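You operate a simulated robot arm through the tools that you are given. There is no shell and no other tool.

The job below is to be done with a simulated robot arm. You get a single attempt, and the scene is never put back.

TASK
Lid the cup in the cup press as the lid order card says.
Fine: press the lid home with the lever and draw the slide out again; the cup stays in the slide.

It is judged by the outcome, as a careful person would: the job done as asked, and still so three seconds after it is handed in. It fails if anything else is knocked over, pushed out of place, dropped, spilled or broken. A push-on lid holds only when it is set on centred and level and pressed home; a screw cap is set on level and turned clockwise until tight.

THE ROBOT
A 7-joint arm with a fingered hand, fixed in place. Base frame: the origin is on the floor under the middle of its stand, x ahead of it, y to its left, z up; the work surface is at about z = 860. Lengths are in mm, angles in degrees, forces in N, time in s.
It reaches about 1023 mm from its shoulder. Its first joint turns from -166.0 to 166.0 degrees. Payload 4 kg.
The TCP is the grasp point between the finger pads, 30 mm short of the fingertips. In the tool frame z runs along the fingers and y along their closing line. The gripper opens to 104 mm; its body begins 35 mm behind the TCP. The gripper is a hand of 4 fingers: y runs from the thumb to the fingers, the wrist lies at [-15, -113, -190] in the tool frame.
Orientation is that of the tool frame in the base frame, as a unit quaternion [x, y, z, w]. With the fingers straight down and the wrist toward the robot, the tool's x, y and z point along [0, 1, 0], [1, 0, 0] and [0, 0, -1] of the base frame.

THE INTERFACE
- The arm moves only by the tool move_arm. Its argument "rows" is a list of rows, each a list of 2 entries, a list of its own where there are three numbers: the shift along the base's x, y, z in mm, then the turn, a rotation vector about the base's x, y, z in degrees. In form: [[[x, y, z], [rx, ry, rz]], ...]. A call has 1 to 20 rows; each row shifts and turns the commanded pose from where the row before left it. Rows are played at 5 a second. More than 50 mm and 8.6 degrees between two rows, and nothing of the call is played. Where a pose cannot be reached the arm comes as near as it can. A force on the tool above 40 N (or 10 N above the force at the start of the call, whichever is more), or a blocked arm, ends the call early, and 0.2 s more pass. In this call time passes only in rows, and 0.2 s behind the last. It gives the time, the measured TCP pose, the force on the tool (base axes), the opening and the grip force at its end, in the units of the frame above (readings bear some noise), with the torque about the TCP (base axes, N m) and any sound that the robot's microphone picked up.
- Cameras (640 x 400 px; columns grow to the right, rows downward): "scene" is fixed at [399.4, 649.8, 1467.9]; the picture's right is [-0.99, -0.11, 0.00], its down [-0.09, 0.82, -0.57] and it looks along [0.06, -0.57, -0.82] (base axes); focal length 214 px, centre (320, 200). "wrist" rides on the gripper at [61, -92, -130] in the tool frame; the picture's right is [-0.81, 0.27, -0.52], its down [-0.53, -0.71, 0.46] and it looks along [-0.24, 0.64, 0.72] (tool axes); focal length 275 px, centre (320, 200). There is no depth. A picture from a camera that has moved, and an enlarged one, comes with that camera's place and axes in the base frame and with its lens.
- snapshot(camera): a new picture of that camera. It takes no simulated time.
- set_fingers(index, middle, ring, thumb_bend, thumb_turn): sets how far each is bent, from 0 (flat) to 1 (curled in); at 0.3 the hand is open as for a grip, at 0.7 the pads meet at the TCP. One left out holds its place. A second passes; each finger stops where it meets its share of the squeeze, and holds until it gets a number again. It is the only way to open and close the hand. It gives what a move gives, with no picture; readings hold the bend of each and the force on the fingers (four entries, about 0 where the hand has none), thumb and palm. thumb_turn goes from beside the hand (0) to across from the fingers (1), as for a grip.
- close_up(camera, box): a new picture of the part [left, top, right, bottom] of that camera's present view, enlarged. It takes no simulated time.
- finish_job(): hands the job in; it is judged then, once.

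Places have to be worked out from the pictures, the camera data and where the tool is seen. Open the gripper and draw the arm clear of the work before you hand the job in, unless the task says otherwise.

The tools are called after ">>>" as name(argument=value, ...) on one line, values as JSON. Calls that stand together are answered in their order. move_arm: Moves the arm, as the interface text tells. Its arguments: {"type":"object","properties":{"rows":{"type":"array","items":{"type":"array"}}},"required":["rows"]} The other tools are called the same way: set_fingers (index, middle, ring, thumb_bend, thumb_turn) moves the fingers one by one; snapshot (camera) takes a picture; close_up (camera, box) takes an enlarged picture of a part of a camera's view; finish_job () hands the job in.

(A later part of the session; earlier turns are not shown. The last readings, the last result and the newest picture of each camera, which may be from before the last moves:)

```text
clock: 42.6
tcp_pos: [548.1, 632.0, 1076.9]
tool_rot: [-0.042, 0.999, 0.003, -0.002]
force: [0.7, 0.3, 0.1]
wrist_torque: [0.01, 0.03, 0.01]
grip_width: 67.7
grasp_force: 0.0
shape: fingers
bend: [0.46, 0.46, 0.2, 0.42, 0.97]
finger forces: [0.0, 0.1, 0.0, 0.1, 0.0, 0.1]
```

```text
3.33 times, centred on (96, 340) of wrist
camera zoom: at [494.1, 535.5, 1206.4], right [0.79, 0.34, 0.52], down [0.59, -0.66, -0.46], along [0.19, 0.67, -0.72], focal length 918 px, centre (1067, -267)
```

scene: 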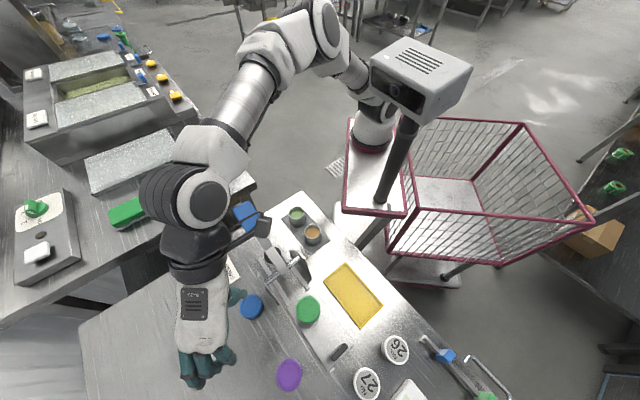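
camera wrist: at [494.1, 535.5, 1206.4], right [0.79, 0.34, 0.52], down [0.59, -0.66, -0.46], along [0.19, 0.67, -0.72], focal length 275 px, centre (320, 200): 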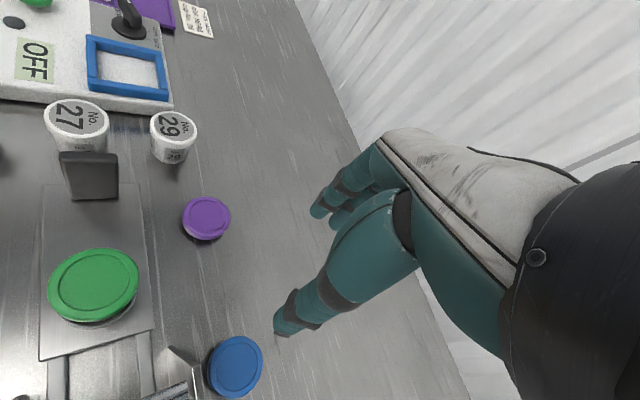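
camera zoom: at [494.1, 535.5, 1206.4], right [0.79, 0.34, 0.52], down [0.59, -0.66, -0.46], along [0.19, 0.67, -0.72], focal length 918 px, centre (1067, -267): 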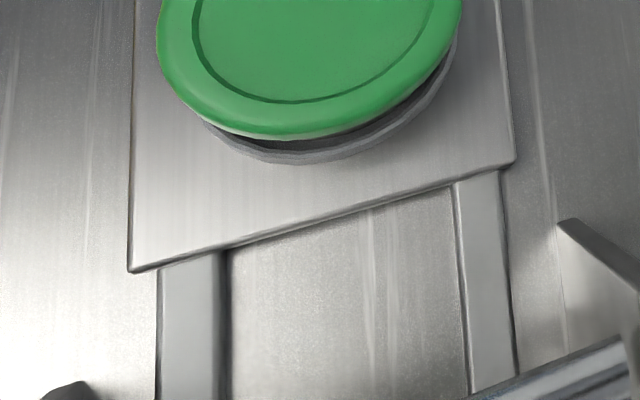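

The slide handle is a tall plate, centre near (359, 650.5) and top at z ≈ 945, with numbered cup 27 only about 41 mm behind it. I'll use the thumb alone as a peg to push the handle inward, fingers lifted flat, with the hand yawed to about 135°. That leaves nothing between the handle and the press. First I yaw at a safe height and test tracking.

>>> move_arm(rows=[[[0, 0, 10], [0, 0, 8]], [[0, 0, 10], [0, 0, 8]], [[0, 0, 0], [0, 0, 8]], [[0, 0, 0], [0, 0, 8]], [[0, 0, 0], [0, 0, 8]], [[0, 0, 0], [0, 0, 0]]])

>>> set_fingers(index=0.0, middle=0.0, ring=0.0, thumb_bend=0.42)

>>> snapshot(camera="scene")

>>> snapshot(camera="wrist")

```text
clock: 44.0
tcp_pos: [547.8, 634.4, 1095.8]
tool_rot: [-0.382, 0.924, 0.002, -0.003]
force: [0.1, 0.3, -0.3]
wrist_torque: [0.0, 0.0, -0.01]
grip_width: 68.0
grasp_force: 0.0
shape: fingers
bend: [0.46, 0.46, 0.2, 0.42, 0.97]
finger forces: [0.0, 0.0, 0.0, 0.0, 0.0, 0.0]
```

```text
clock: 45.0
tcp_pos: [549.1, 633.6, 1096.3]
tool_rot: [-0.381, 0.924, 0.001, -0.003]
force: [0.1, -0.4, -0.4]
wrist_torque: [-0.02, -0.02, -0.01]
grip_width: 129.3
grasp_force: 0.1
shape: fingers
bend: [0.0, 0.0, 0.0, 0.42, 0.97]
finger forces: [0.0, 0.1, 0.0, 0.0, 0.1, 0.0]
```

```text
taken
```

scene: 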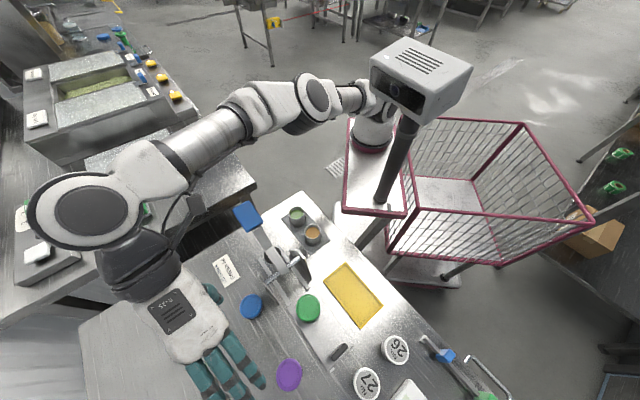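

```text
taken
camera wrist: at [569.9, 526.0, 1226.3], right [0.38, 0.77, 0.52], down [0.88, -0.13, -0.46], along [-0.28, 0.63, -0.72], focal length 275 px, centre (320, 200)
```

wrist: 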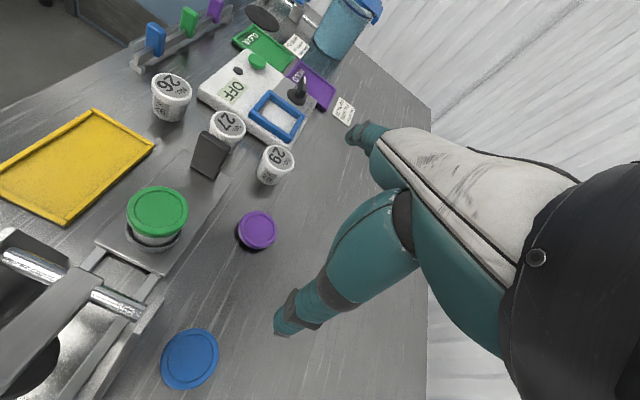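

At θ = 135° the arm tracks well and the elbow is far from the camera box. The flat fingers reach forward, high above the cups. I move at height to above the gap behind the handle, with the thumb to come down between handle and cup 27.

>>> move_arm(rows=[[[-35, 10, 0], [0, 0, 0]], [[-35, 10, 0], [0, 0, 0]], [[-35, 11, 0], [0, 0, 0]], [[-35, 11, -5], [0, 0, 0]], [[-35, 11, -5], [0, 0, 0]], [[-35, 11, -5], [0, 0, 0]], [[-35, 11, -5], [0, 0, 0]], [[0, 0, 0], [0, 0, 0]]])

>>> snapshot(camera="scene")

>>> snapshot(camera="wrist")

```text
clock: 47.0
tcp_pos: [385.0, 702.4, 1073.6]
tool_rot: [-0.334, 0.943, 0.0, -0.002]
force: [-0.8, 0.0, 0.8]
wrist_torque: [-0.05, -0.03, -0.01]
grip_width: 129.3
grasp_force: 0.1
shape: fingers
bend: [0.0, 0.0, 0.0, 0.42, 0.97]
finger forces: [0.0, 0.1, 0.0, 0.0, 0.1, 0.0]
stopped in row 8: the arm was blocked; the commanded pose is now the measured one
```

```text
taken
```

scene: 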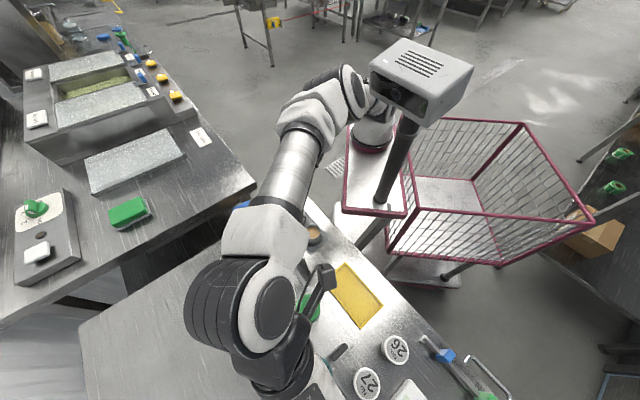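

```text
taken
camera wrist: at [395.8, 592.5, 1204.2], right [0.46, 0.72, 0.51], down [0.86, -0.22, -0.46], along [-0.22, 0.65, -0.72], focal length 275 px, centre (320, 200)
```

wrist: 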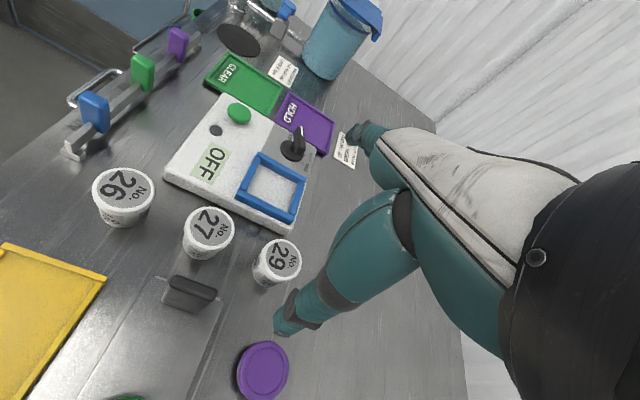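

Blocked again: the elbow meets the camera box as the hand goes to small x. I back off in +x and test whether a larger yaw (~170°) swings the elbow further from the box here.

>>> move_arm(rows=[[[30, -15, 10], [0, 0, 0]], [[30, -15, 10], [0, 0, 6]], [[0, 0, 0], [0, 0, 8]], [[0, 0, 0], [0, 0, 8]], [[0, 0, 0], [0, 0, 8]], [[0, 0, 0], [0, 0, 8]], [[0, 0, 0], [0, 0, 0]]])

>>> snapshot(camera="scene")

```text
clock: 48.6
tcp_pos: [425.1, 627.1, 1081.3]
tool_rot: [-0.625, 0.78, 0.0, -0.003]
force: [0.1, 0.1, -0.2]
wrist_torque: [0.03, 0.01, 0.0]
grip_width: 129.4
grasp_force: 0.0
shape: fingers
bend: [0.0, 0.0, 0.0, 0.42, 0.97]
finger forces: [0.0, 0.0, 0.0, 0.0, 0.0, 0.1]
out of reach, approached as far as the arm can: row 4, 5, 6
```

```text
taken
```

scene: 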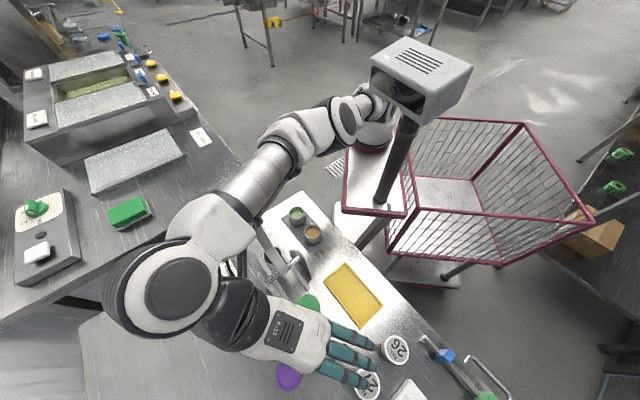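

At 167° the arm runs out of reach, but this shows the elbow clears when stretched. New plan: stay near θ ≈ 135° and hook the fingers behind the handle's outer face, which keeps the TCP and wrist on the press side where the elbow is clear. Then I draw the handle inward. First I see where the thumb goes when turned beside the hand.

>>> set_fingers(index=0.45, middle=0.45, ring=0.45, thumb_bend=0.0, thumb_turn=0.0)

>>> snapshot(camera="wrist")

>>> close_up(camera="scene", box=[190, 260, 414, 400])

```text
clock: 49.6
tcp_pos: [425.0, 627.6, 1081.9]
tool_rot: [-0.625, 0.78, 0.0, -0.003]
force: [0.2, -0.7, 0.1]
wrist_torque: [0.0, -0.03, 0.0]
grip_width: 148.8
grasp_force: 0.1
shape: fingers
bend: [0.45, 0.45, 0.45, 0.0, 0.0]
finger forces: [0.1, 0.1, 0.0, 0.0, 0.0, 0.0]
```

```text
taken
camera wrist: at [501.1, 549.8, 1212.6], right [-0.09, 0.85, 0.51], down [0.81, 0.36, -0.46], along [-0.58, 0.38, -0.72], focal length 275 px, centre (320, 200)
```

wrist: 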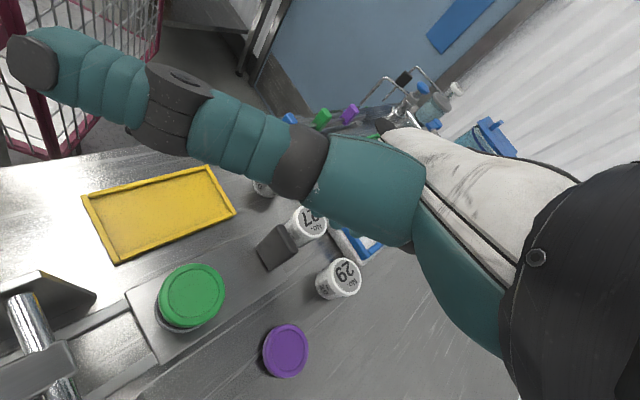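

```text
2.86 times, centred on (302, 330) of scene
camera zoom: at [399.4, 649.8, 1467.9], right [-0.99, -0.11, 0.0], down [-0.09, 0.82, -0.57], along [0.06, -0.57, -0.82], focal length 613 px, centre (371, -171)
```

zoom: 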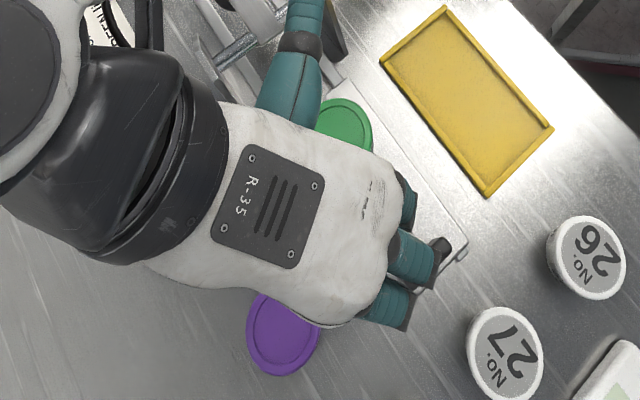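

Turned aside, the thumb lies out to the side about 70 mm above the TCP, well out of the way. I return to θ ≈ 135°, add a 12° tilt that leans the wrist toward the press, and move above the handle at height to check tracking.

>>> move_arm(rows=[[[0, 0, 0], [0, 0, -8]], [[0, 0, 0], [0, 0, -8]], [[0, 0, 0], [0, 0, -8]], [[0, 0, 0], [0, 0, -8.4]], [[0, 0, 0], [4.2, 4.2, 0]], [[0, 0, 0], [4.3, 4.3, 0]], [[-20, -1, -8], [0, 0, 0]], [[-20, -1, -8], [0, 0, 0]], [[-19, -1, -8], [0, 0, 0]], [[0, 0, 0], [0, 0, 0]]])

>>> snapshot(camera="scene")

>>> snapshot(camera="wrist")

```text
clock: 51.8
tcp_pos: [368.4, 623.6, 1057.2]
tool_rot: [-0.38, 0.919, 0.097, -0.043]
force: [-0.5, 0.5, -0.2]
wrist_torque: [0.01, 0.01, 0.02]
grip_width: 149.2
grasp_force: 0.0
shape: fingers
bend: [0.45, 0.45, 0.45, 0.0, 0.0]
finger forces: [0.0, 0.0, 0.1, 0.1, 0.0, 0.0]
```

```text
taken
```

scene: 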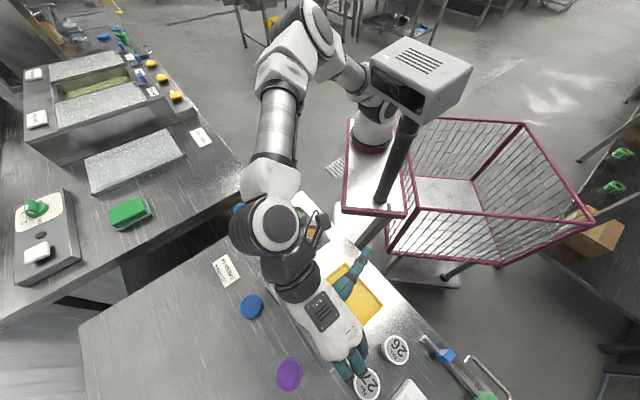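

```text
taken
camera wrist: at [406.6, 498.9, 1165.5], right [0.46, 0.69, 0.56], down [0.8, -0.05, -0.6], along [-0.38, 0.72, -0.57], focal length 275 px, centre (320, 200)
```

wrist: 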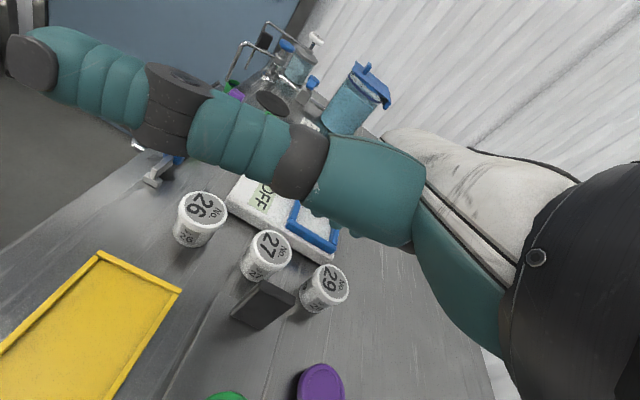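

The pose tracks, and the elbow has generous clearance from the camera box. I zoom the scene view around the fingers, handle and cup 27 to plan the descent.

>>> close_up(camera="scene", box=[300, 320, 412, 390])

>>> close_up(camera="wrist", box=[170, 180, 378, 310])

```text
5.71 times, centred on (356, 355) of scene
camera zoom: at [399.4, 649.8, 1467.9], right [-0.99, -0.11, 0.0], down [-0.09, 0.82, -0.57], along [0.06, -0.57, -0.82], focal length 1226 px, centre (114, -686)
```

zoom: 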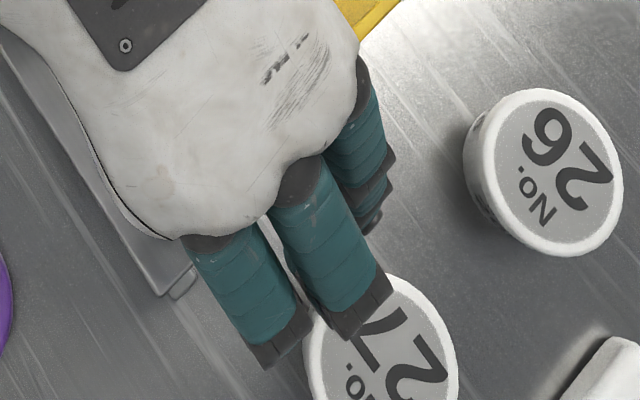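

```text
3.08 times, centred on (274, 245) of wrist
camera zoom: at [406.6, 498.9, 1165.5], right [0.46, 0.69, 0.56], down [0.8, -0.05, -0.6], along [-0.38, 0.72, -0.57], focal length 847 px, centre (462, 62)
```

zoom: 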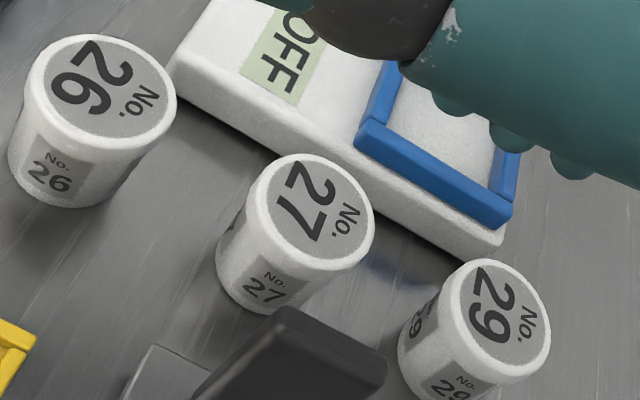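

Handle centre is ≈ (359, 651) with top z ≈ 945; cup 27 is at ≈ (301, 696) with top z ≈ 911. The finger pads would come down about 7–9 mm behind the handle's outer face with tips staying above cup 27's top. I descend to TCP z ≈ 938.

>>> move_arm(rows=[[[-0.7, 0.7, -25], [0, 0, 0]], [[-0.7, 0.7, -25], [0, 0, 0]], [[0, 0, -25], [0, 0, 0]], [[0, 0, -20], [0, 0, 0]], [[0, 0, 0], [0, 0, 0]]])

>>> close_up(camera="scene", box=[300, 320, 412, 390])

>>> snapshot(camera="wrist")

```text
clock: 53.0
tcp_pos: [366.6, 625.6, 961.8]
tool_rot: [-0.381, 0.918, 0.098, -0.043]
force: [0.0, 0.7, 0.1]
wrist_torque: [-0.03, -0.02, -0.02]
grip_width: 148.9
grasp_force: 0.1
shape: fingers
bend: [0.45, 0.45, 0.45, 0.0, 0.0]
finger forces: [0.0, 0.0, 0.0, 0.0, 0.0, 0.1]
```

```text
5.71 times, centred on (356, 355) of scene
camera zoom: at [399.4, 649.8, 1467.9], right [-0.99, -0.11, 0.0], down [-0.09, 0.82, -0.57], along [0.06, -0.57, -0.82], focal length 1226 px, centre (114, -686)
```

zoom: 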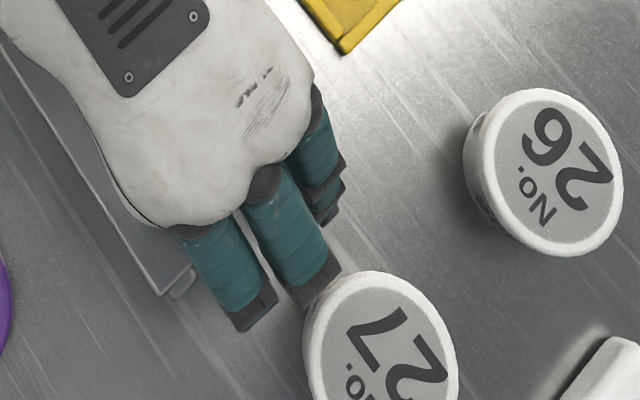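

```text
taken
camera wrist: at [404.8, 499.9, 1070.8], right [0.46, 0.69, 0.56], down [0.8, -0.05, -0.6], along [-0.38, 0.72, -0.57], focal length 275 px, centre (320, 200)
```

wrist: 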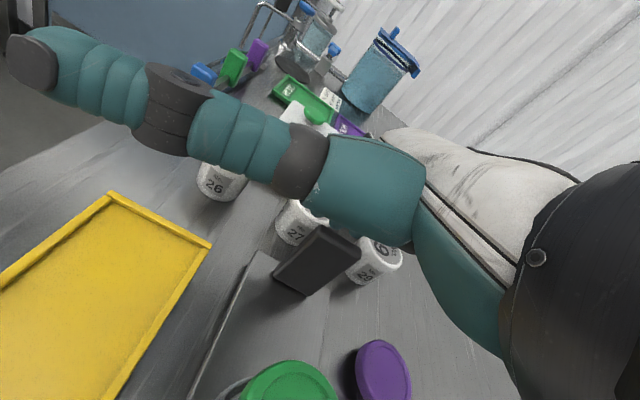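

All is clear so far at z = 962; the fingers are above cup 27's height and behind the handle. I go down the last 22 mm.

>>> move_arm(rows=[[[0, 0, -12], [0, 0, 0]], [[0, 0, -10], [0, 0, 0]], [[0, 0, 0], [0, 0, 0]]])

>>> close_up(camera="scene", box=[300, 320, 412, 390])

>>> close_up(camera="wrist", box=[240, 190, 432, 310])

```text
clock: 53.8
tcp_pos: [365.8, 626.0, 939.6]
tool_rot: [-0.38, 0.919, 0.097, -0.043]
force: [0.2, -0.2, -1.1]
wrist_torque: [-0.01, 0.03, 0.0]
grip_width: 148.9
grasp_force: 0.1
shape: fingers
bend: [0.45, 0.45, 0.45, 0.0, 0.0]
finger forces: [0.0, 0.0, 0.0, 0.1, 0.1, 0.1]
```

```text
5.71 times, centred on (356, 355) of scene
camera zoom: at [399.4, 649.8, 1467.9], right [-0.99, -0.11, 0.0], down [-0.09, 0.82, -0.57], along [0.06, -0.57, -0.82], focal length 1226 px, centre (114, -686)
```

zoom: 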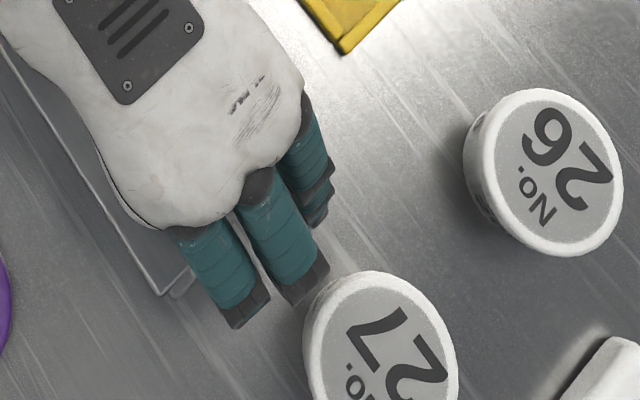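

```text
3.33 times, centred on (336, 250) of wrist
camera zoom: at [405.0, 500.9, 1048.4], right [0.46, 0.69, 0.56], down [0.8, -0.05, -0.6], along [-0.38, 0.72, -0.57], focal length 918 px, centre (267, 33)
```

zoom: 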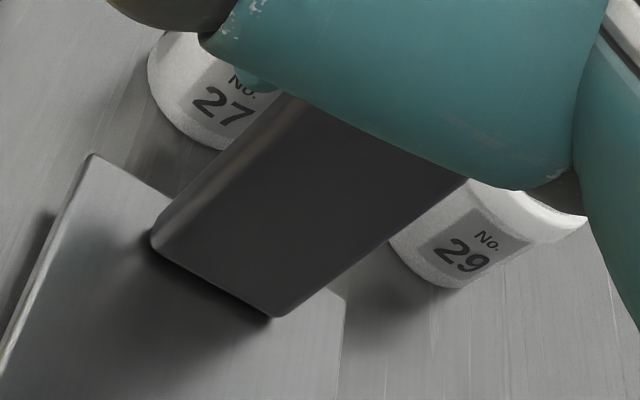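

The fingers are behind the handle: the index tip shows past its edge, with no contact yet. I start drawing the handle inward along (+x, −y) gently to make contact.

>>> move_arm(rows=[[[2.1, -2.1, 0], [0, 0, 0]], [[2.1, -2.1, 0], [0, 0, 0]], [[2.1, -2.1, 0], [0, 0, 0]], [[2.1, -2.1, 0], [0, 0, 0]], [[0, 0, 0], [0, 0, 0]]])

>>> close_up(camera="wrist", box=[240, 190, 432, 310])

>>> close_up(camera="scene", box=[280, 280, 392, 350])

```text
clock: 55.0
tcp_pos: [374.5, 617.7, 942.0]
tool_rot: [-0.381, 0.919, 0.097, -0.043]
force: [-0.6, -0.1, 0.6]
wrist_torque: [0.0, 0.0, 0.0]
grip_width: 149.4
grasp_force: 0.7
shape: fingers
bend: [0.44, 0.45, 0.45, 0.0, 0.0]
finger forces: [1.4, 0.0, 0.1, 0.0, 0.0, 0.0]
```

```text
3.33 times, centred on (336, 250) of wrist
camera zoom: at [413.4, 492.7, 1049.3], right [0.46, 0.69, 0.56], down [0.8, -0.05, -0.6], along [-0.38, 0.72, -0.57], focal length 918 px, centre (267, 33)
```

zoom: 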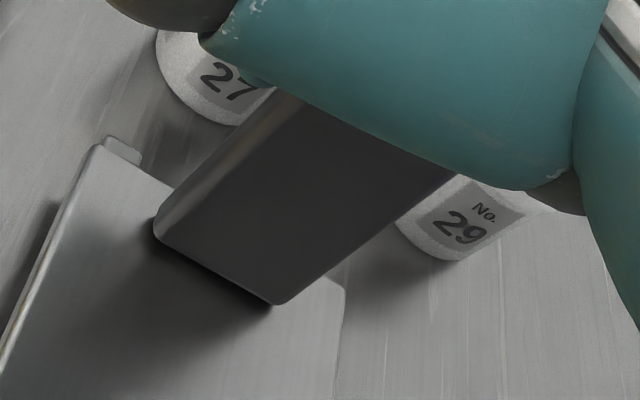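

```text
5.71 times, centred on (336, 315) of scene
camera zoom: at [399.4, 649.8, 1467.9], right [-0.99, -0.11, 0.0], down [-0.09, 0.82, -0.57], along [0.06, -0.57, -0.82], focal length 1226 px, centre (229, -457)
```

zoom: 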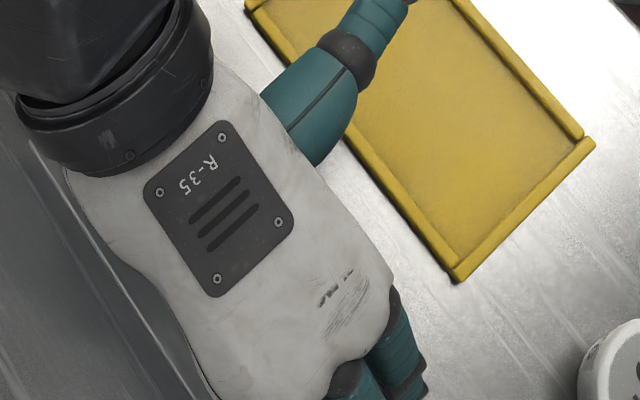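

The index finger reads 1.4 N, and the slide has begun to move (the rail end now shows beyond the slide edge). I continue inward about 45 mm, gradually removing the tilt.

>>> move_arm(rows=[[[3.2, -3.2, 0], [-0.35, -0.35, 0]], [[3.2, -3.2, 0], [-0.35, -0.35, 0]], [[3.2, -3.2, 0], [-0.35, -0.35, 0]], [[3.2, -3.2, 0], [-0.35, -0.35, 0]], [[3.2, -3.2, 0], [-0.35, -0.35, 0]], [[3.2, -3.2, 0], [-0.35, -0.35, 0]], [[3.2, -3.2, 0], [-0.35, -0.35, 0]], [[3.2, -3.2, 0], [-0.35, -0.35, 0]], [[3.2, -3.2, 0], [-0.35, -0.35, 0]], [[3.2, -3.2, 0], [-0.35, -0.35, 0]], [[0, 0, 0], [0, 0, 0]]])

>>> snapshot(camera="wrist")

>>> snapshot(camera="scene")

```text
clock: 57.4
tcp_pos: [406.2, 585.2, 939.0]
tool_rot: [-0.382, 0.922, 0.057, -0.026]
force: [-0.6, 0.0, 0.4]
wrist_torque: [0.01, 0.06, 0.03]
grip_width: 149.3
grasp_force: 0.2
shape: fingers
bend: [0.44, 0.45, 0.45, 0.0, 0.0]
finger forces: [0.9, 0.1, 0.1, 0.1, 0.0, 0.1]
```

```text
taken
camera wrist: at [438.2, 467.4, 1058.6], right [0.43, 0.72, 0.54], down [0.83, -0.09, -0.54], along [-0.35, 0.69, -0.64], focal length 275 px, centre (320, 200)
```

wrist: 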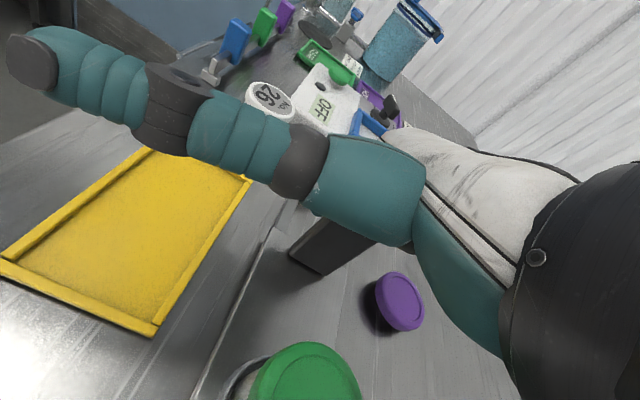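

```text
taken
```

scene: 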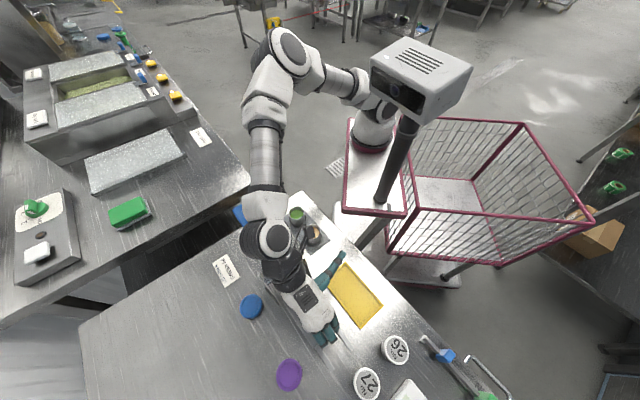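

The slide follows smoothly with under 1 N at the finger, and the lid is riding along. I continue another ~45 mm, bringing the hand upright.

>>> move_arm(rows=[[[3.2, -3.2, 0], [-0.35, -0.35, 0]], [[3.2, -3.2, 0.3], [-0.35, -0.35, 0]], [[3.2, -3.2, 0.3], [-0.35, -0.35, 0]], [[3.2, -3.2, 0.3], [-0.35, -0.35, 0]], [[3.2, -3.2, 0.3], [-0.35, -0.35, 0]], [[3.2, -3.2, 0.3], [-0.35, -0.35, 0]], [[3.2, -3.2, 0.3], [-0.35, -0.35, 0]], [[3.2, -3.2, 0.3], [-0.35, -0.35, 0]], [[3.2, -3.2, 0.3], [-0.35, -0.35, 0]], [[3.2, -3.2, 0.3], [-0.35, -0.35, 0]], [[0, 0, 0], [0, 0, 0]]])

>>> snapshot(camera="wrist")

>>> close_up(camera="scene", box=[220, 210, 380, 310])

```text
clock: 59.8
tcp_pos: [437.1, 553.5, 941.7]
tool_rot: [-0.383, 0.923, 0.018, -0.011]
force: [0.0, 0.8, -0.6]
wrist_torque: [0.02, -0.05, 0.01]
grip_width: 149.0
grasp_force: 0.2
shape: fingers
bend: [0.45, 0.45, 0.45, 0.0, 0.0]
finger forces: [0.5, 0.0, 0.0, 0.0, 0.0, 0.0]
```

```text
taken
camera wrist: at [462.4, 443.0, 1070.6], right [0.4, 0.76, 0.52], down [0.87, -0.12, -0.49], along [-0.31, 0.65, -0.7], focal length 275 px, centre (320, 200)
```

wrist: 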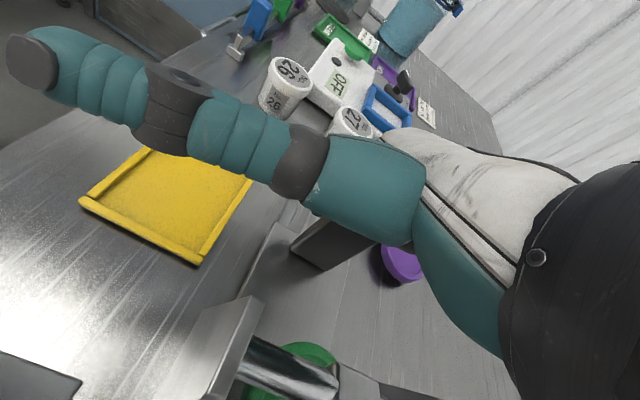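

```text
4.00 times, centred on (300, 260) of scene
camera zoom: at [399.4, 649.8, 1467.9], right [-0.99, -0.11, 0.0], down [-0.09, 0.82, -0.57], along [0.06, -0.57, -0.82], focal length 858 px, centre (400, -40)
```

zoom: 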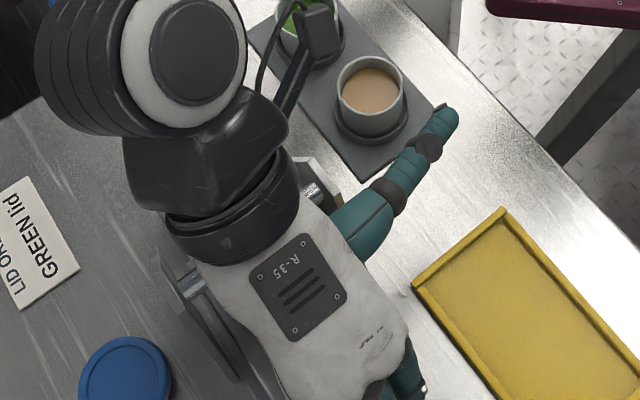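

About 95 mm in, the lid is passing under the pivot bar, matching the wrist view. All clearances look fine, so I go another 40 mm, then use small steps for the end stop.

>>> move_arm(rows=[[[3.2, -3.2, 0.3], [-0.35, -0.35, 0]], [[3.2, -3.2, 0.3], [-0.35, -0.35, 0]], [[3.2, -3.2, 0.3], [-0.35, -0.35, 0]], [[3.2, -3.2, 0.3], [-0.35, -0.35, 0]], [[3.2, -3.2, 0.3], [-0.35, -0.35, 0]], [[3.2, -3.2, 0.3], [-0.35, -0.35, 0]], [[3.2, -3.2, 0.3], [-0.35, -0.35, 0]], [[3.2, -3.2, 0.3], [-0.35, -0.35, 0]], [[0, 0, 0], [0, 0, 0]]])

>>> snapshot(camera="wrist")

>>> close_up(camera="scene", box=[220, 210, 380, 310])

```text
clock: 61.8
tcp_pos: [463.1, 527.1, 946.4]
tool_rot: [-0.383, 0.924, -0.015, 0.003]
force: [-0.7, 0.2, 0.0]
wrist_torque: [0.0, 0.02, -0.01]
grip_width: 148.8
grasp_force: 0.0
shape: fingers
bend: [0.45, 0.45, 0.45, 0.0, 0.0]
finger forces: [0.1, 0.0, 0.0, 0.0, 0.0, 0.1]
```

```text
taken
camera wrist: at [482.1, 423.8, 1079.1], right [0.37, 0.78, 0.5], down [0.89, -0.14, -0.44], along [-0.27, 0.61, -0.74], focal length 275 px, centre (320, 200)
```

wrist: 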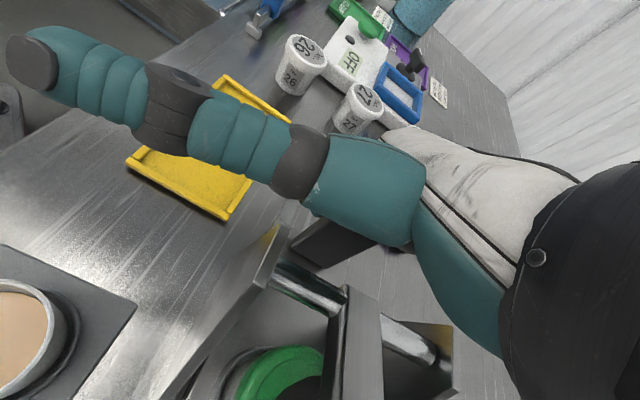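

```text
4.00 times, centred on (300, 260) of scene
camera zoom: at [399.4, 649.8, 1467.9], right [-0.99, -0.11, 0.0], down [-0.09, 0.82, -0.57], along [0.06, -0.57, -0.82], focal length 858 px, centre (400, -40)
```

zoom: 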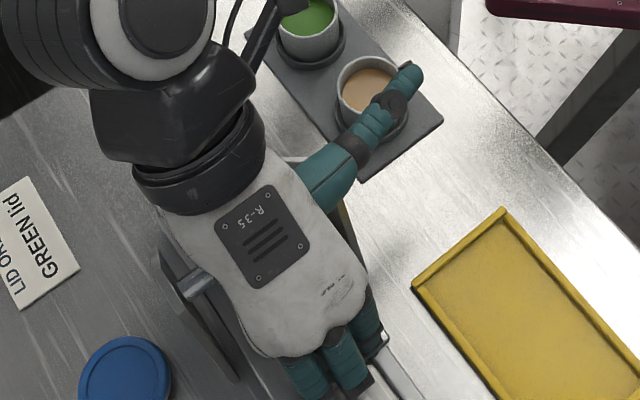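

About 134 mm travelled. The lid is just past the pivot and nearing the black pad. I continue in small steps, watching for the end stop.

>>> move_arm(rows=[[[2.1, -2.1, 0.2], [-0.3, -0.3, 0]], [[2.1, -2.1, 0.2], [-0.3, -0.3, 0]], [[0, 0, 0], [0, 0, 0]]])

>>> close_up(camera="wrist", box=[160, 240, 416, 400])

>>> move_arm(rows=[[[2.1, -2.1, 0.2], [-0.3, -0.3, 0]], [[1.4, -1.4, 0.2], [-0.3, -0.3, 0]], [[0, 0, 0], [0, 0, 0]]])

>>> close_up(camera="wrist", box=[160, 240, 416, 400])

```text
clock: 62.6
tcp_pos: [466.9, 523.6, 945.2]
tool_rot: [-0.383, 0.923, -0.021, 0.006]
force: [-0.7, 0.5, 0.2]
wrist_torque: [0.03, 0.02, -0.01]
grip_width: 149.2
grasp_force: 0.2
shape: fingers
bend: [0.45, 0.45, 0.45, 0.0, 0.0]
finger forces: [0.6, 0.1, 0.1, 0.0, 0.0, 0.0]
```

```text
2.50 times, centred on (288, 320) of wrist
camera zoom: at [484.6, 421.0, 1081.0], right [0.36, 0.79, 0.5], down [0.89, -0.14, -0.43], along [-0.26, 0.6, -0.75], focal length 688 px, centre (400, -100)
```

zoom: 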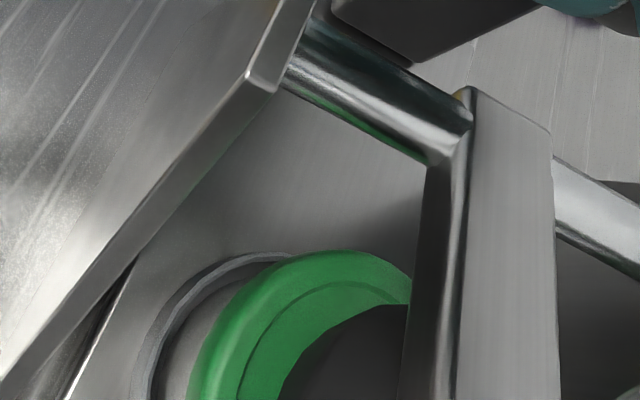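

```text
clock: 63.4
tcp_pos: [470.7, 520.9, 947.0]
tool_rot: [-0.382, 0.924, -0.027, 0.009]
force: [-7.7, 6.7, -0.8]
wrist_torque: [0.05, 0.07, 0.09]
grip_width: 150.8
grasp_force: 5.2
shape: fingers
bend: [0.41, 0.43, 0.43, 0.0, 0.0]
finger forces: [5.7, 2.2, 1.8, 0.0, 0.0, 0.1]
```

```text
2.50 times, centred on (288, 320) of wrist
camera zoom: at [486.4, 419.1, 1082.9], right [0.36, 0.79, 0.5], down [0.9, -0.15, -0.42], along [-0.26, 0.59, -0.76], focal length 688 px, centre (400, -100)
```

zoom: 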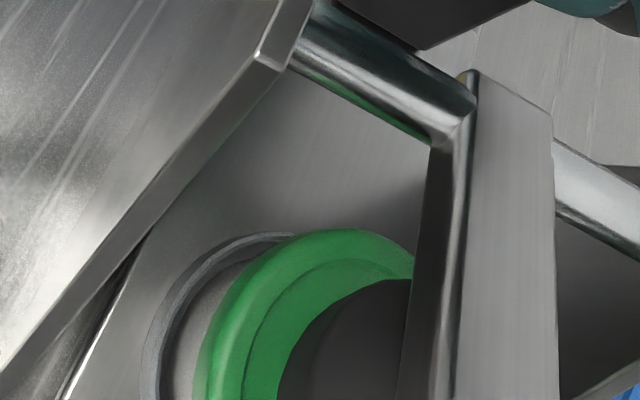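

The slide is at its end stop (about 10 N along the axis), and the lid sits under the black pad. I back the fingers off the handle, lift clear, and move up toward the lever.

>>> move_arm(rows=[[[-3, 3, 0], [0, 0, 0]], [[-4, 4, 0], [0, 0, 0]], [[0, 0, 15], [0, 0, 0]], [[0, 0, 35], [0, 0, 0]], [[0, 0, 40], [0, 0, 0]], [[0, 0, 45], [0, 0, 0]], [[0, 0, 45], [0, 0, 0]], [[0, 0, 0], [0, 0, 0]]])

>>> set_fingers(index=1.0, middle=1.0, ring=1.0)

>>> snapshot(camera="wrist")

>>> snapshot(camera="scene")

```text
clock: 65.2
tcp_pos: [462.9, 526.3, 1126.8]
tool_rot: [-0.383, 0.923, -0.028, 0.008]
force: [-0.2, 0.5, 0.0]
wrist_torque: [0.01, 0.0, 0.0]
grip_width: 148.9
grasp_force: 0.1
shape: fingers
bend: [0.45, 0.45, 0.45, 0.0, 0.0]
finger forces: [0.1, 0.0, 0.0, 0.0, 0.0, 0.0]
```

```text
clock: 66.2
tcp_pos: [462.7, 526.0, 1125.9]
tool_rot: [-0.382, 0.924, -0.028, 0.009]
force: [-0.1, 0.3, 0.3]
wrist_torque: [-0.01, 0.01, 0.0]
grip_width: 98.9
grasp_force: 0.0
shape: fingers
bend: [1.0, 1.0, 1.0, 0.0, 0.0]
finger forces: [0.1, 0.0, 0.0, 0.0, 0.0, 0.0]
```

```text
taken
camera wrist: at [478.9, 424.9, 1262.1], right [0.36, 0.79, 0.5], down [0.9, -0.15, -0.42], along [-0.26, 0.59, -0.76], focal length 275 px, centre (320, 200)
```

wrist: 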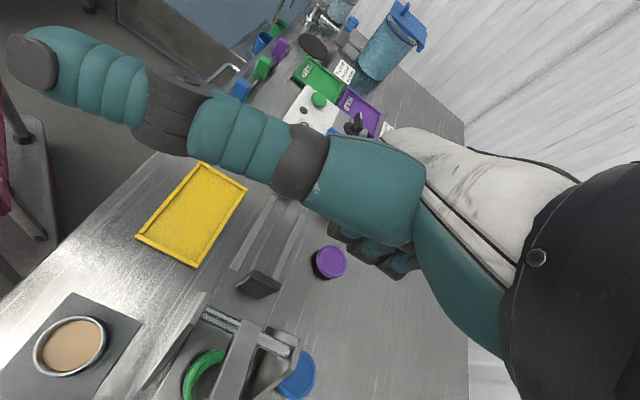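

```text
taken
```

scene: 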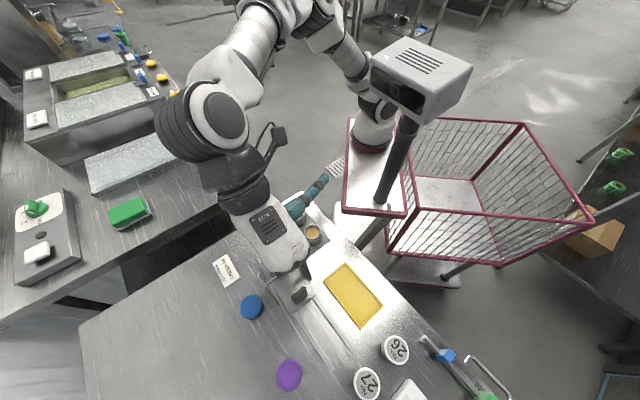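

The fist's underside sits about 10 mm above the TCP. I carry it at height over the blue lever handle, then check alignment before pressing.

>>> move_arm(rows=[[[30, -30, 0], [1, 1, 0]], [[30, -30, 0], [1, 1, 0]], [[30, -30, -10], [0.4, 0.4, 0]], [[29, -29.5, -20], [0, 0, 0]], [[0, 0, 0], [0, 0, 0]]])

>>> snapshot(camera="wrist")

>>> snapshot(camera="scene")

>>> close_up(camera="scene", box=[180, 170, 340, 270])

```text
clock: 67.4
tcp_pos: [582.5, 410.2, 1097.3]
tool_rot: [-0.383, 0.924, -0.001, -0.003]
force: [0.1, -0.4, 0.1]
wrist_torque: [0.0, -0.04, -0.02]
grip_width: 98.9
grasp_force: 0.1
shape: fingers
bend: [1.0, 1.0, 1.0, 0.0, 0.0]
finger forces: [0.0, 0.0, 0.1, 0.0, 0.0, 0.0]
```

```text
taken
camera wrist: at [604.4, 302.0, 1226.3], right [0.38, 0.77, 0.51], down [0.88, -0.13, -0.46], along [-0.29, 0.63, -0.73], focal length 275 px, centre (320, 200)
```

wrist: 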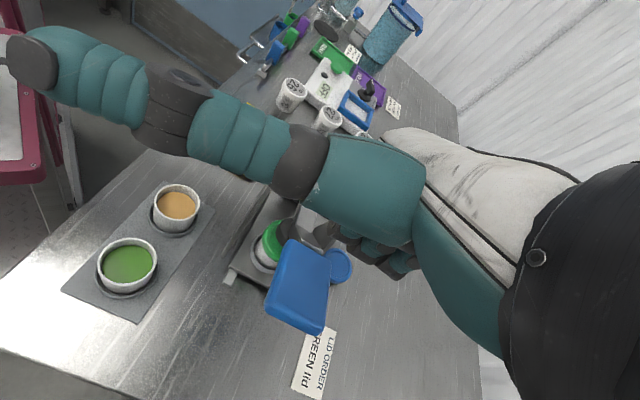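

```text
taken
```

scene: 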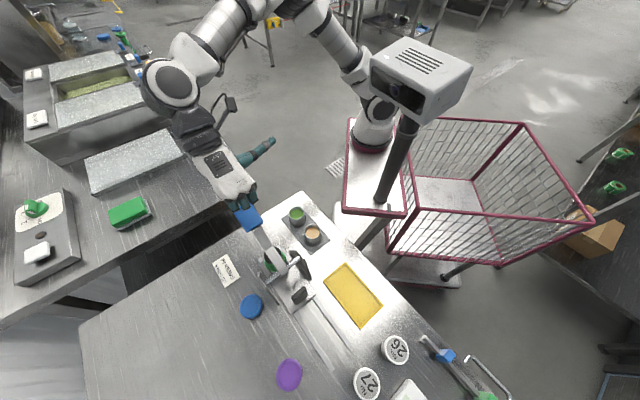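

```text
4.00 times, centred on (260, 220) of scene
camera zoom: at [399.4, 649.8, 1467.9], right [-0.99, -0.11, 0.0], down [-0.09, 0.82, -0.57], along [0.06, -0.57, -0.82], focal length 858 px, centre (560, 120)
```

zoom: 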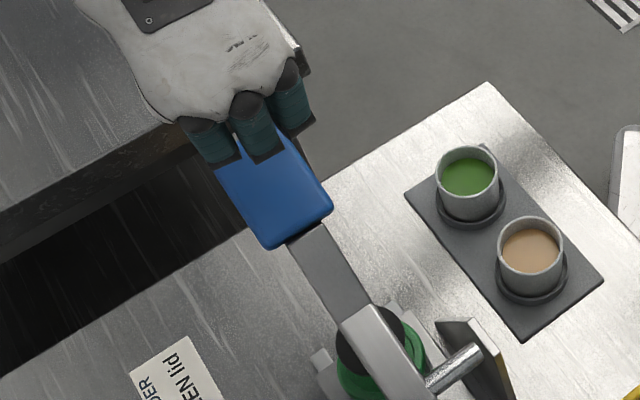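

The fist is centred above the blue handle, and below it the green lid sits under the black pad. I descend to just above the handle, then press down following the lever's arc, watching the force.

>>> move_arm(rows=[[[0, 0, -15], [0, 0, 0]], [[0, 0, -15], [0, 0, 0]], [[0, 0, -8], [0, 0, 0]], [[0, 0, -4], [0, 0, 0]], [[0, 0, 0], [0, 0, 0]]])

>>> close_up(camera="wrist", box=[240, 180, 432, 300])

>>> close_up(camera="scene", box=[180, 170, 340, 270])

```text
clock: 68.6
tcp_pos: [582.9, 408.8, 1054.5]
tool_rot: [-0.383, 0.924, -0.002, -0.002]
force: [0.2, 0.6, -0.7]
wrist_torque: [0.01, -0.04, -0.02]
grip_width: 99.1
grasp_force: 0.1
shape: fingers
bend: [1.0, 1.0, 1.0, 0.0, 0.0]
finger forces: [0.1, 0.0, 0.0, 0.0, 0.0, 0.0]
```

```text
3.33 times, centred on (336, 240) of wrist
camera zoom: at [603.4, 301.4, 1185.4], right [0.38, 0.77, 0.51], down [0.88, -0.13, -0.46], along [-0.29, 0.63, -0.73], focal length 918 px, centre (267, 67)
```

zoom: 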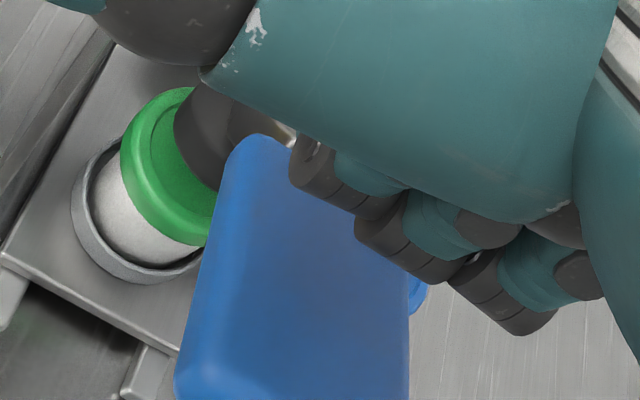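

```text
4.00 times, centred on (260, 220) of scene
camera zoom: at [399.4, 649.8, 1467.9], right [-0.99, -0.11, 0.0], down [-0.09, 0.82, -0.57], along [0.06, -0.57, -0.82], focal length 858 px, centre (560, 120)
```

zoom: 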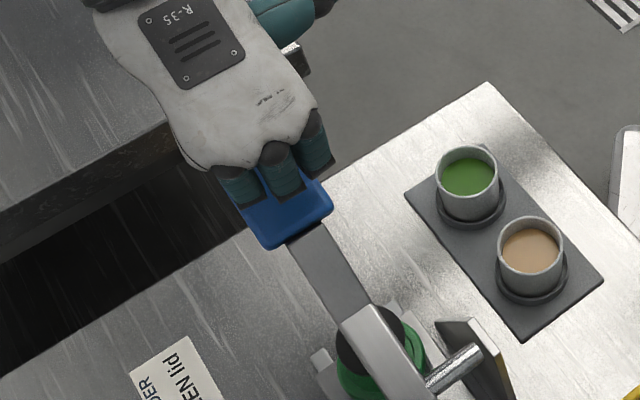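

The fist is about 5 mm off the lever's centreline, so I shift (+3, +3) and descend to first contact with the handle.

>>> move_arm(rows=[[[1.5, 1.5, -3], [0, 0, 0]], [[1.5, 1.5, -3], [0, 0, 0]], [[0, 0, -3], [0, 0, 0]], [[0, 0, -3], [0, 0, 0]], [[0, 0, 0], [0, 0, 0]]])

>>> close_up(camera="scene", box=[180, 170, 340, 270])

```text
clock: 69.8
tcp_pos: [585.5, 411.1, 1042.5]
tool_rot: [-0.383, 0.924, -0.002, -0.003]
force: [-0.3, 0.2, 0.0]
wrist_torque: [0.0, 0.0, 0.02]
grip_width: 99.1
grasp_force: 0.0
shape: fingers
bend: [1.0, 1.0, 1.0, 0.0, 0.0]
finger forces: [0.0, 0.0, 0.0, 0.1, 0.0, 0.0]
```

```text
4.00 times, centred on (260, 220) of scene
camera zoom: at [399.4, 649.8, 1467.9], right [-0.99, -0.11, 0.0], down [-0.09, 0.82, -0.57], along [0.06, -0.57, -0.82], focal length 858 px, centre (560, 120)
```

zoom: 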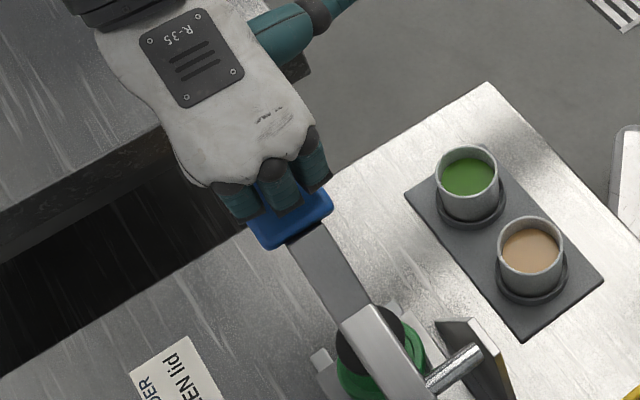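

No contact yet at z = 1042; the fist is well placed over the handle. I continue down in small steps.

>>> move_arm(rows=[[[0, 0, -3], [0, 0, 0]], [[0, 0, -3], [0, 0, 0]], [[0, 0, -3], [0, 0, 0]], [[0, 0, 0], [0, 0, 0]]])

>>> close_up(camera="wrist", box=[240, 180, 432, 300])

```text
clock: 70.8
tcp_pos: [585.0, 411.0, 1034.9]
tool_rot: [-0.382, 0.924, -0.001, -0.003]
force: [0.2, 0.2, -0.2]
wrist_torque: [0.01, -0.02, -0.03]
grip_width: 98.9
grasp_force: 0.0
shape: fingers
bend: [1.0, 1.0, 1.0, 0.0, 0.0]
finger forces: [0.1, 0.1, 0.0, 0.0, 0.0, 0.0]
```

```text
3.33 times, centred on (336, 240) of wrist
camera zoom: at [606.7, 303.6, 1165.1], right [0.38, 0.77, 0.51], down [0.88, -0.13, -0.46], along [-0.29, 0.63, -0.73], focal length 918 px, centre (267, 67)
```

zoom: 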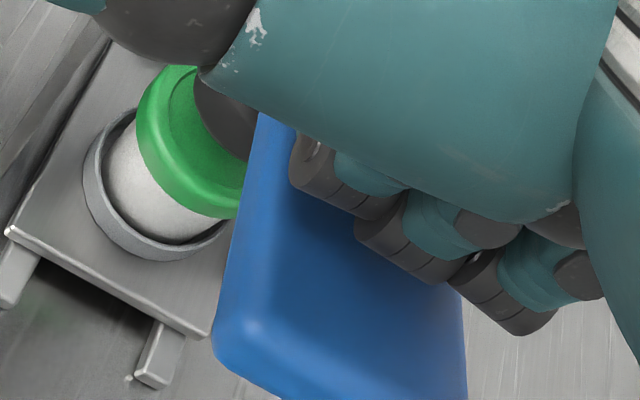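

The fist's shadow is closing on the handle. I continue down in 3 mm steps.

>>> move_arm(rows=[[[0, 0, -3], [0, 0, 0]], [[0, 0, -3], [0, 0, 0]], [[0, 0, 0], [0, 0, 0]]])

>>> move_arm(rows=[[[0, 0, -3], [0, 0, 0]], [[0, 0, -3], [0, 0, 0]], [[0, 0, 0], [0, 0, 0]]])

>>> close_up(camera="wrist", box=[240, 180, 432, 300])

```text
clock: 71.6
tcp_pos: [585.5, 410.6, 1027.9]
tool_rot: [-0.384, 0.923, -0.001, -0.002]
force: [-0.7, -1.1, 1.6]
wrist_torque: [0.03, 0.0, 0.0]
grip_width: 99.2
grasp_force: 0.6
shape: fingers
bend: [1.0, 1.0, 1.0, 0.0, 0.0]
finger forces: [0.0, 1.1, 0.0, 0.1, 0.0, 0.0]
```

```text
clock: 72.4
tcp_pos: [585.6, 409.9, 1022.6]
tool_rot: [-0.382, 0.924, 0.0, -0.002]
force: [0.7, -0.1, 2.3]
wrist_torque: [0.04, -0.01, 0.02]
grip_width: 99.0
grasp_force: 0.1
shape: fingers
bend: [1.0, 1.0, 1.0, 0.0, 0.0]
finger forces: [0.0, 1.3, 0.1, 0.0, 0.0, 0.1]
```

```text
3.33 times, centred on (336, 240) of wrist
camera zoom: at [607.2, 303.7, 1152.6], right [0.38, 0.77, 0.51], down [0.88, -0.13, -0.46], along [-0.29, 0.63, -0.73], focal length 918 px, centre (267, 67)
```

zoom: 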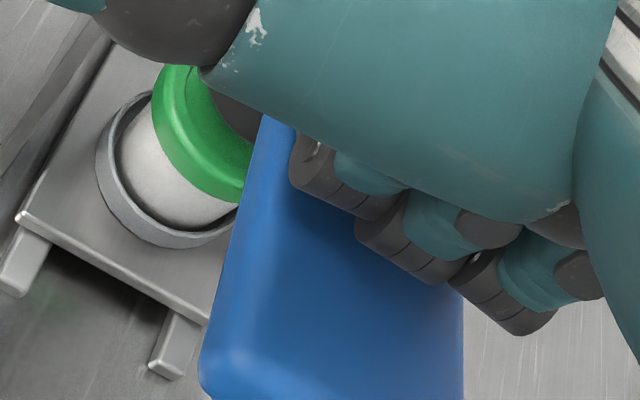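

Contact: the middle finger reads 1.3 N with Fz 2.3 N, and the lever is now moving with the fist. I continue pressing along the arc.

>>> move_arm(rows=[[[1, -1, -4], [0, 0, 0]], [[1, -1, -4], [0, 0, 0]], [[1, -1, -4], [0, 0, 0]], [[0.8, -0.8, -4], [0, 0, 0]], [[0, 0, 0], [0, 0, 0]]])

>>> close_up(camera="wrist", box=[160, 180, 416, 340])

>>> close_up(camera="scene", box=[180, 170, 340, 270])

```text
clock: 73.6
tcp_pos: [589.8, 407.5, 1006.3]
tool_rot: [-0.382, 0.924, -0.001, -0.002]
force: [0.7, 0.6, 2.1]
wrist_torque: [0.05, 0.04, -0.02]
grip_width: 98.9
grasp_force: 1.4
shape: fingers
bend: [1.0, 1.0, 1.0, 0.0, 0.0]
finger forces: [0.0, 1.6, 0.0, 0.0, 0.1, 0.0]
```

```text
2.50 times, centred on (288, 260) of wrist
camera zoom: at [611.1, 299.8, 1137.1], right [0.38, 0.77, 0.51], down [0.88, -0.13, -0.46], along [-0.29, 0.63, -0.73], focal length 688 px, centre (400, 50)
```

zoom: 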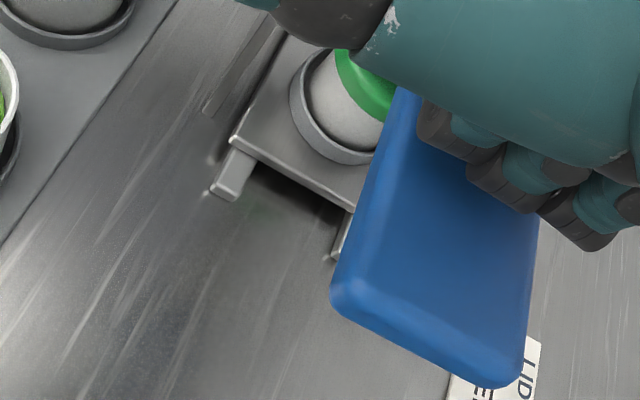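

```text
4.00 times, centred on (260, 220) of scene
camera zoom: at [399.4, 649.8, 1467.9], right [-0.99, -0.11, 0.0], down [-0.09, 0.82, -0.57], along [0.06, -0.57, -0.82], focal length 858 px, centre (560, 120)
```

zoom: 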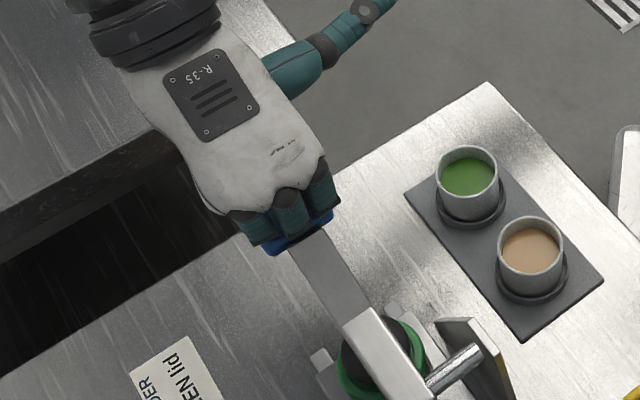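

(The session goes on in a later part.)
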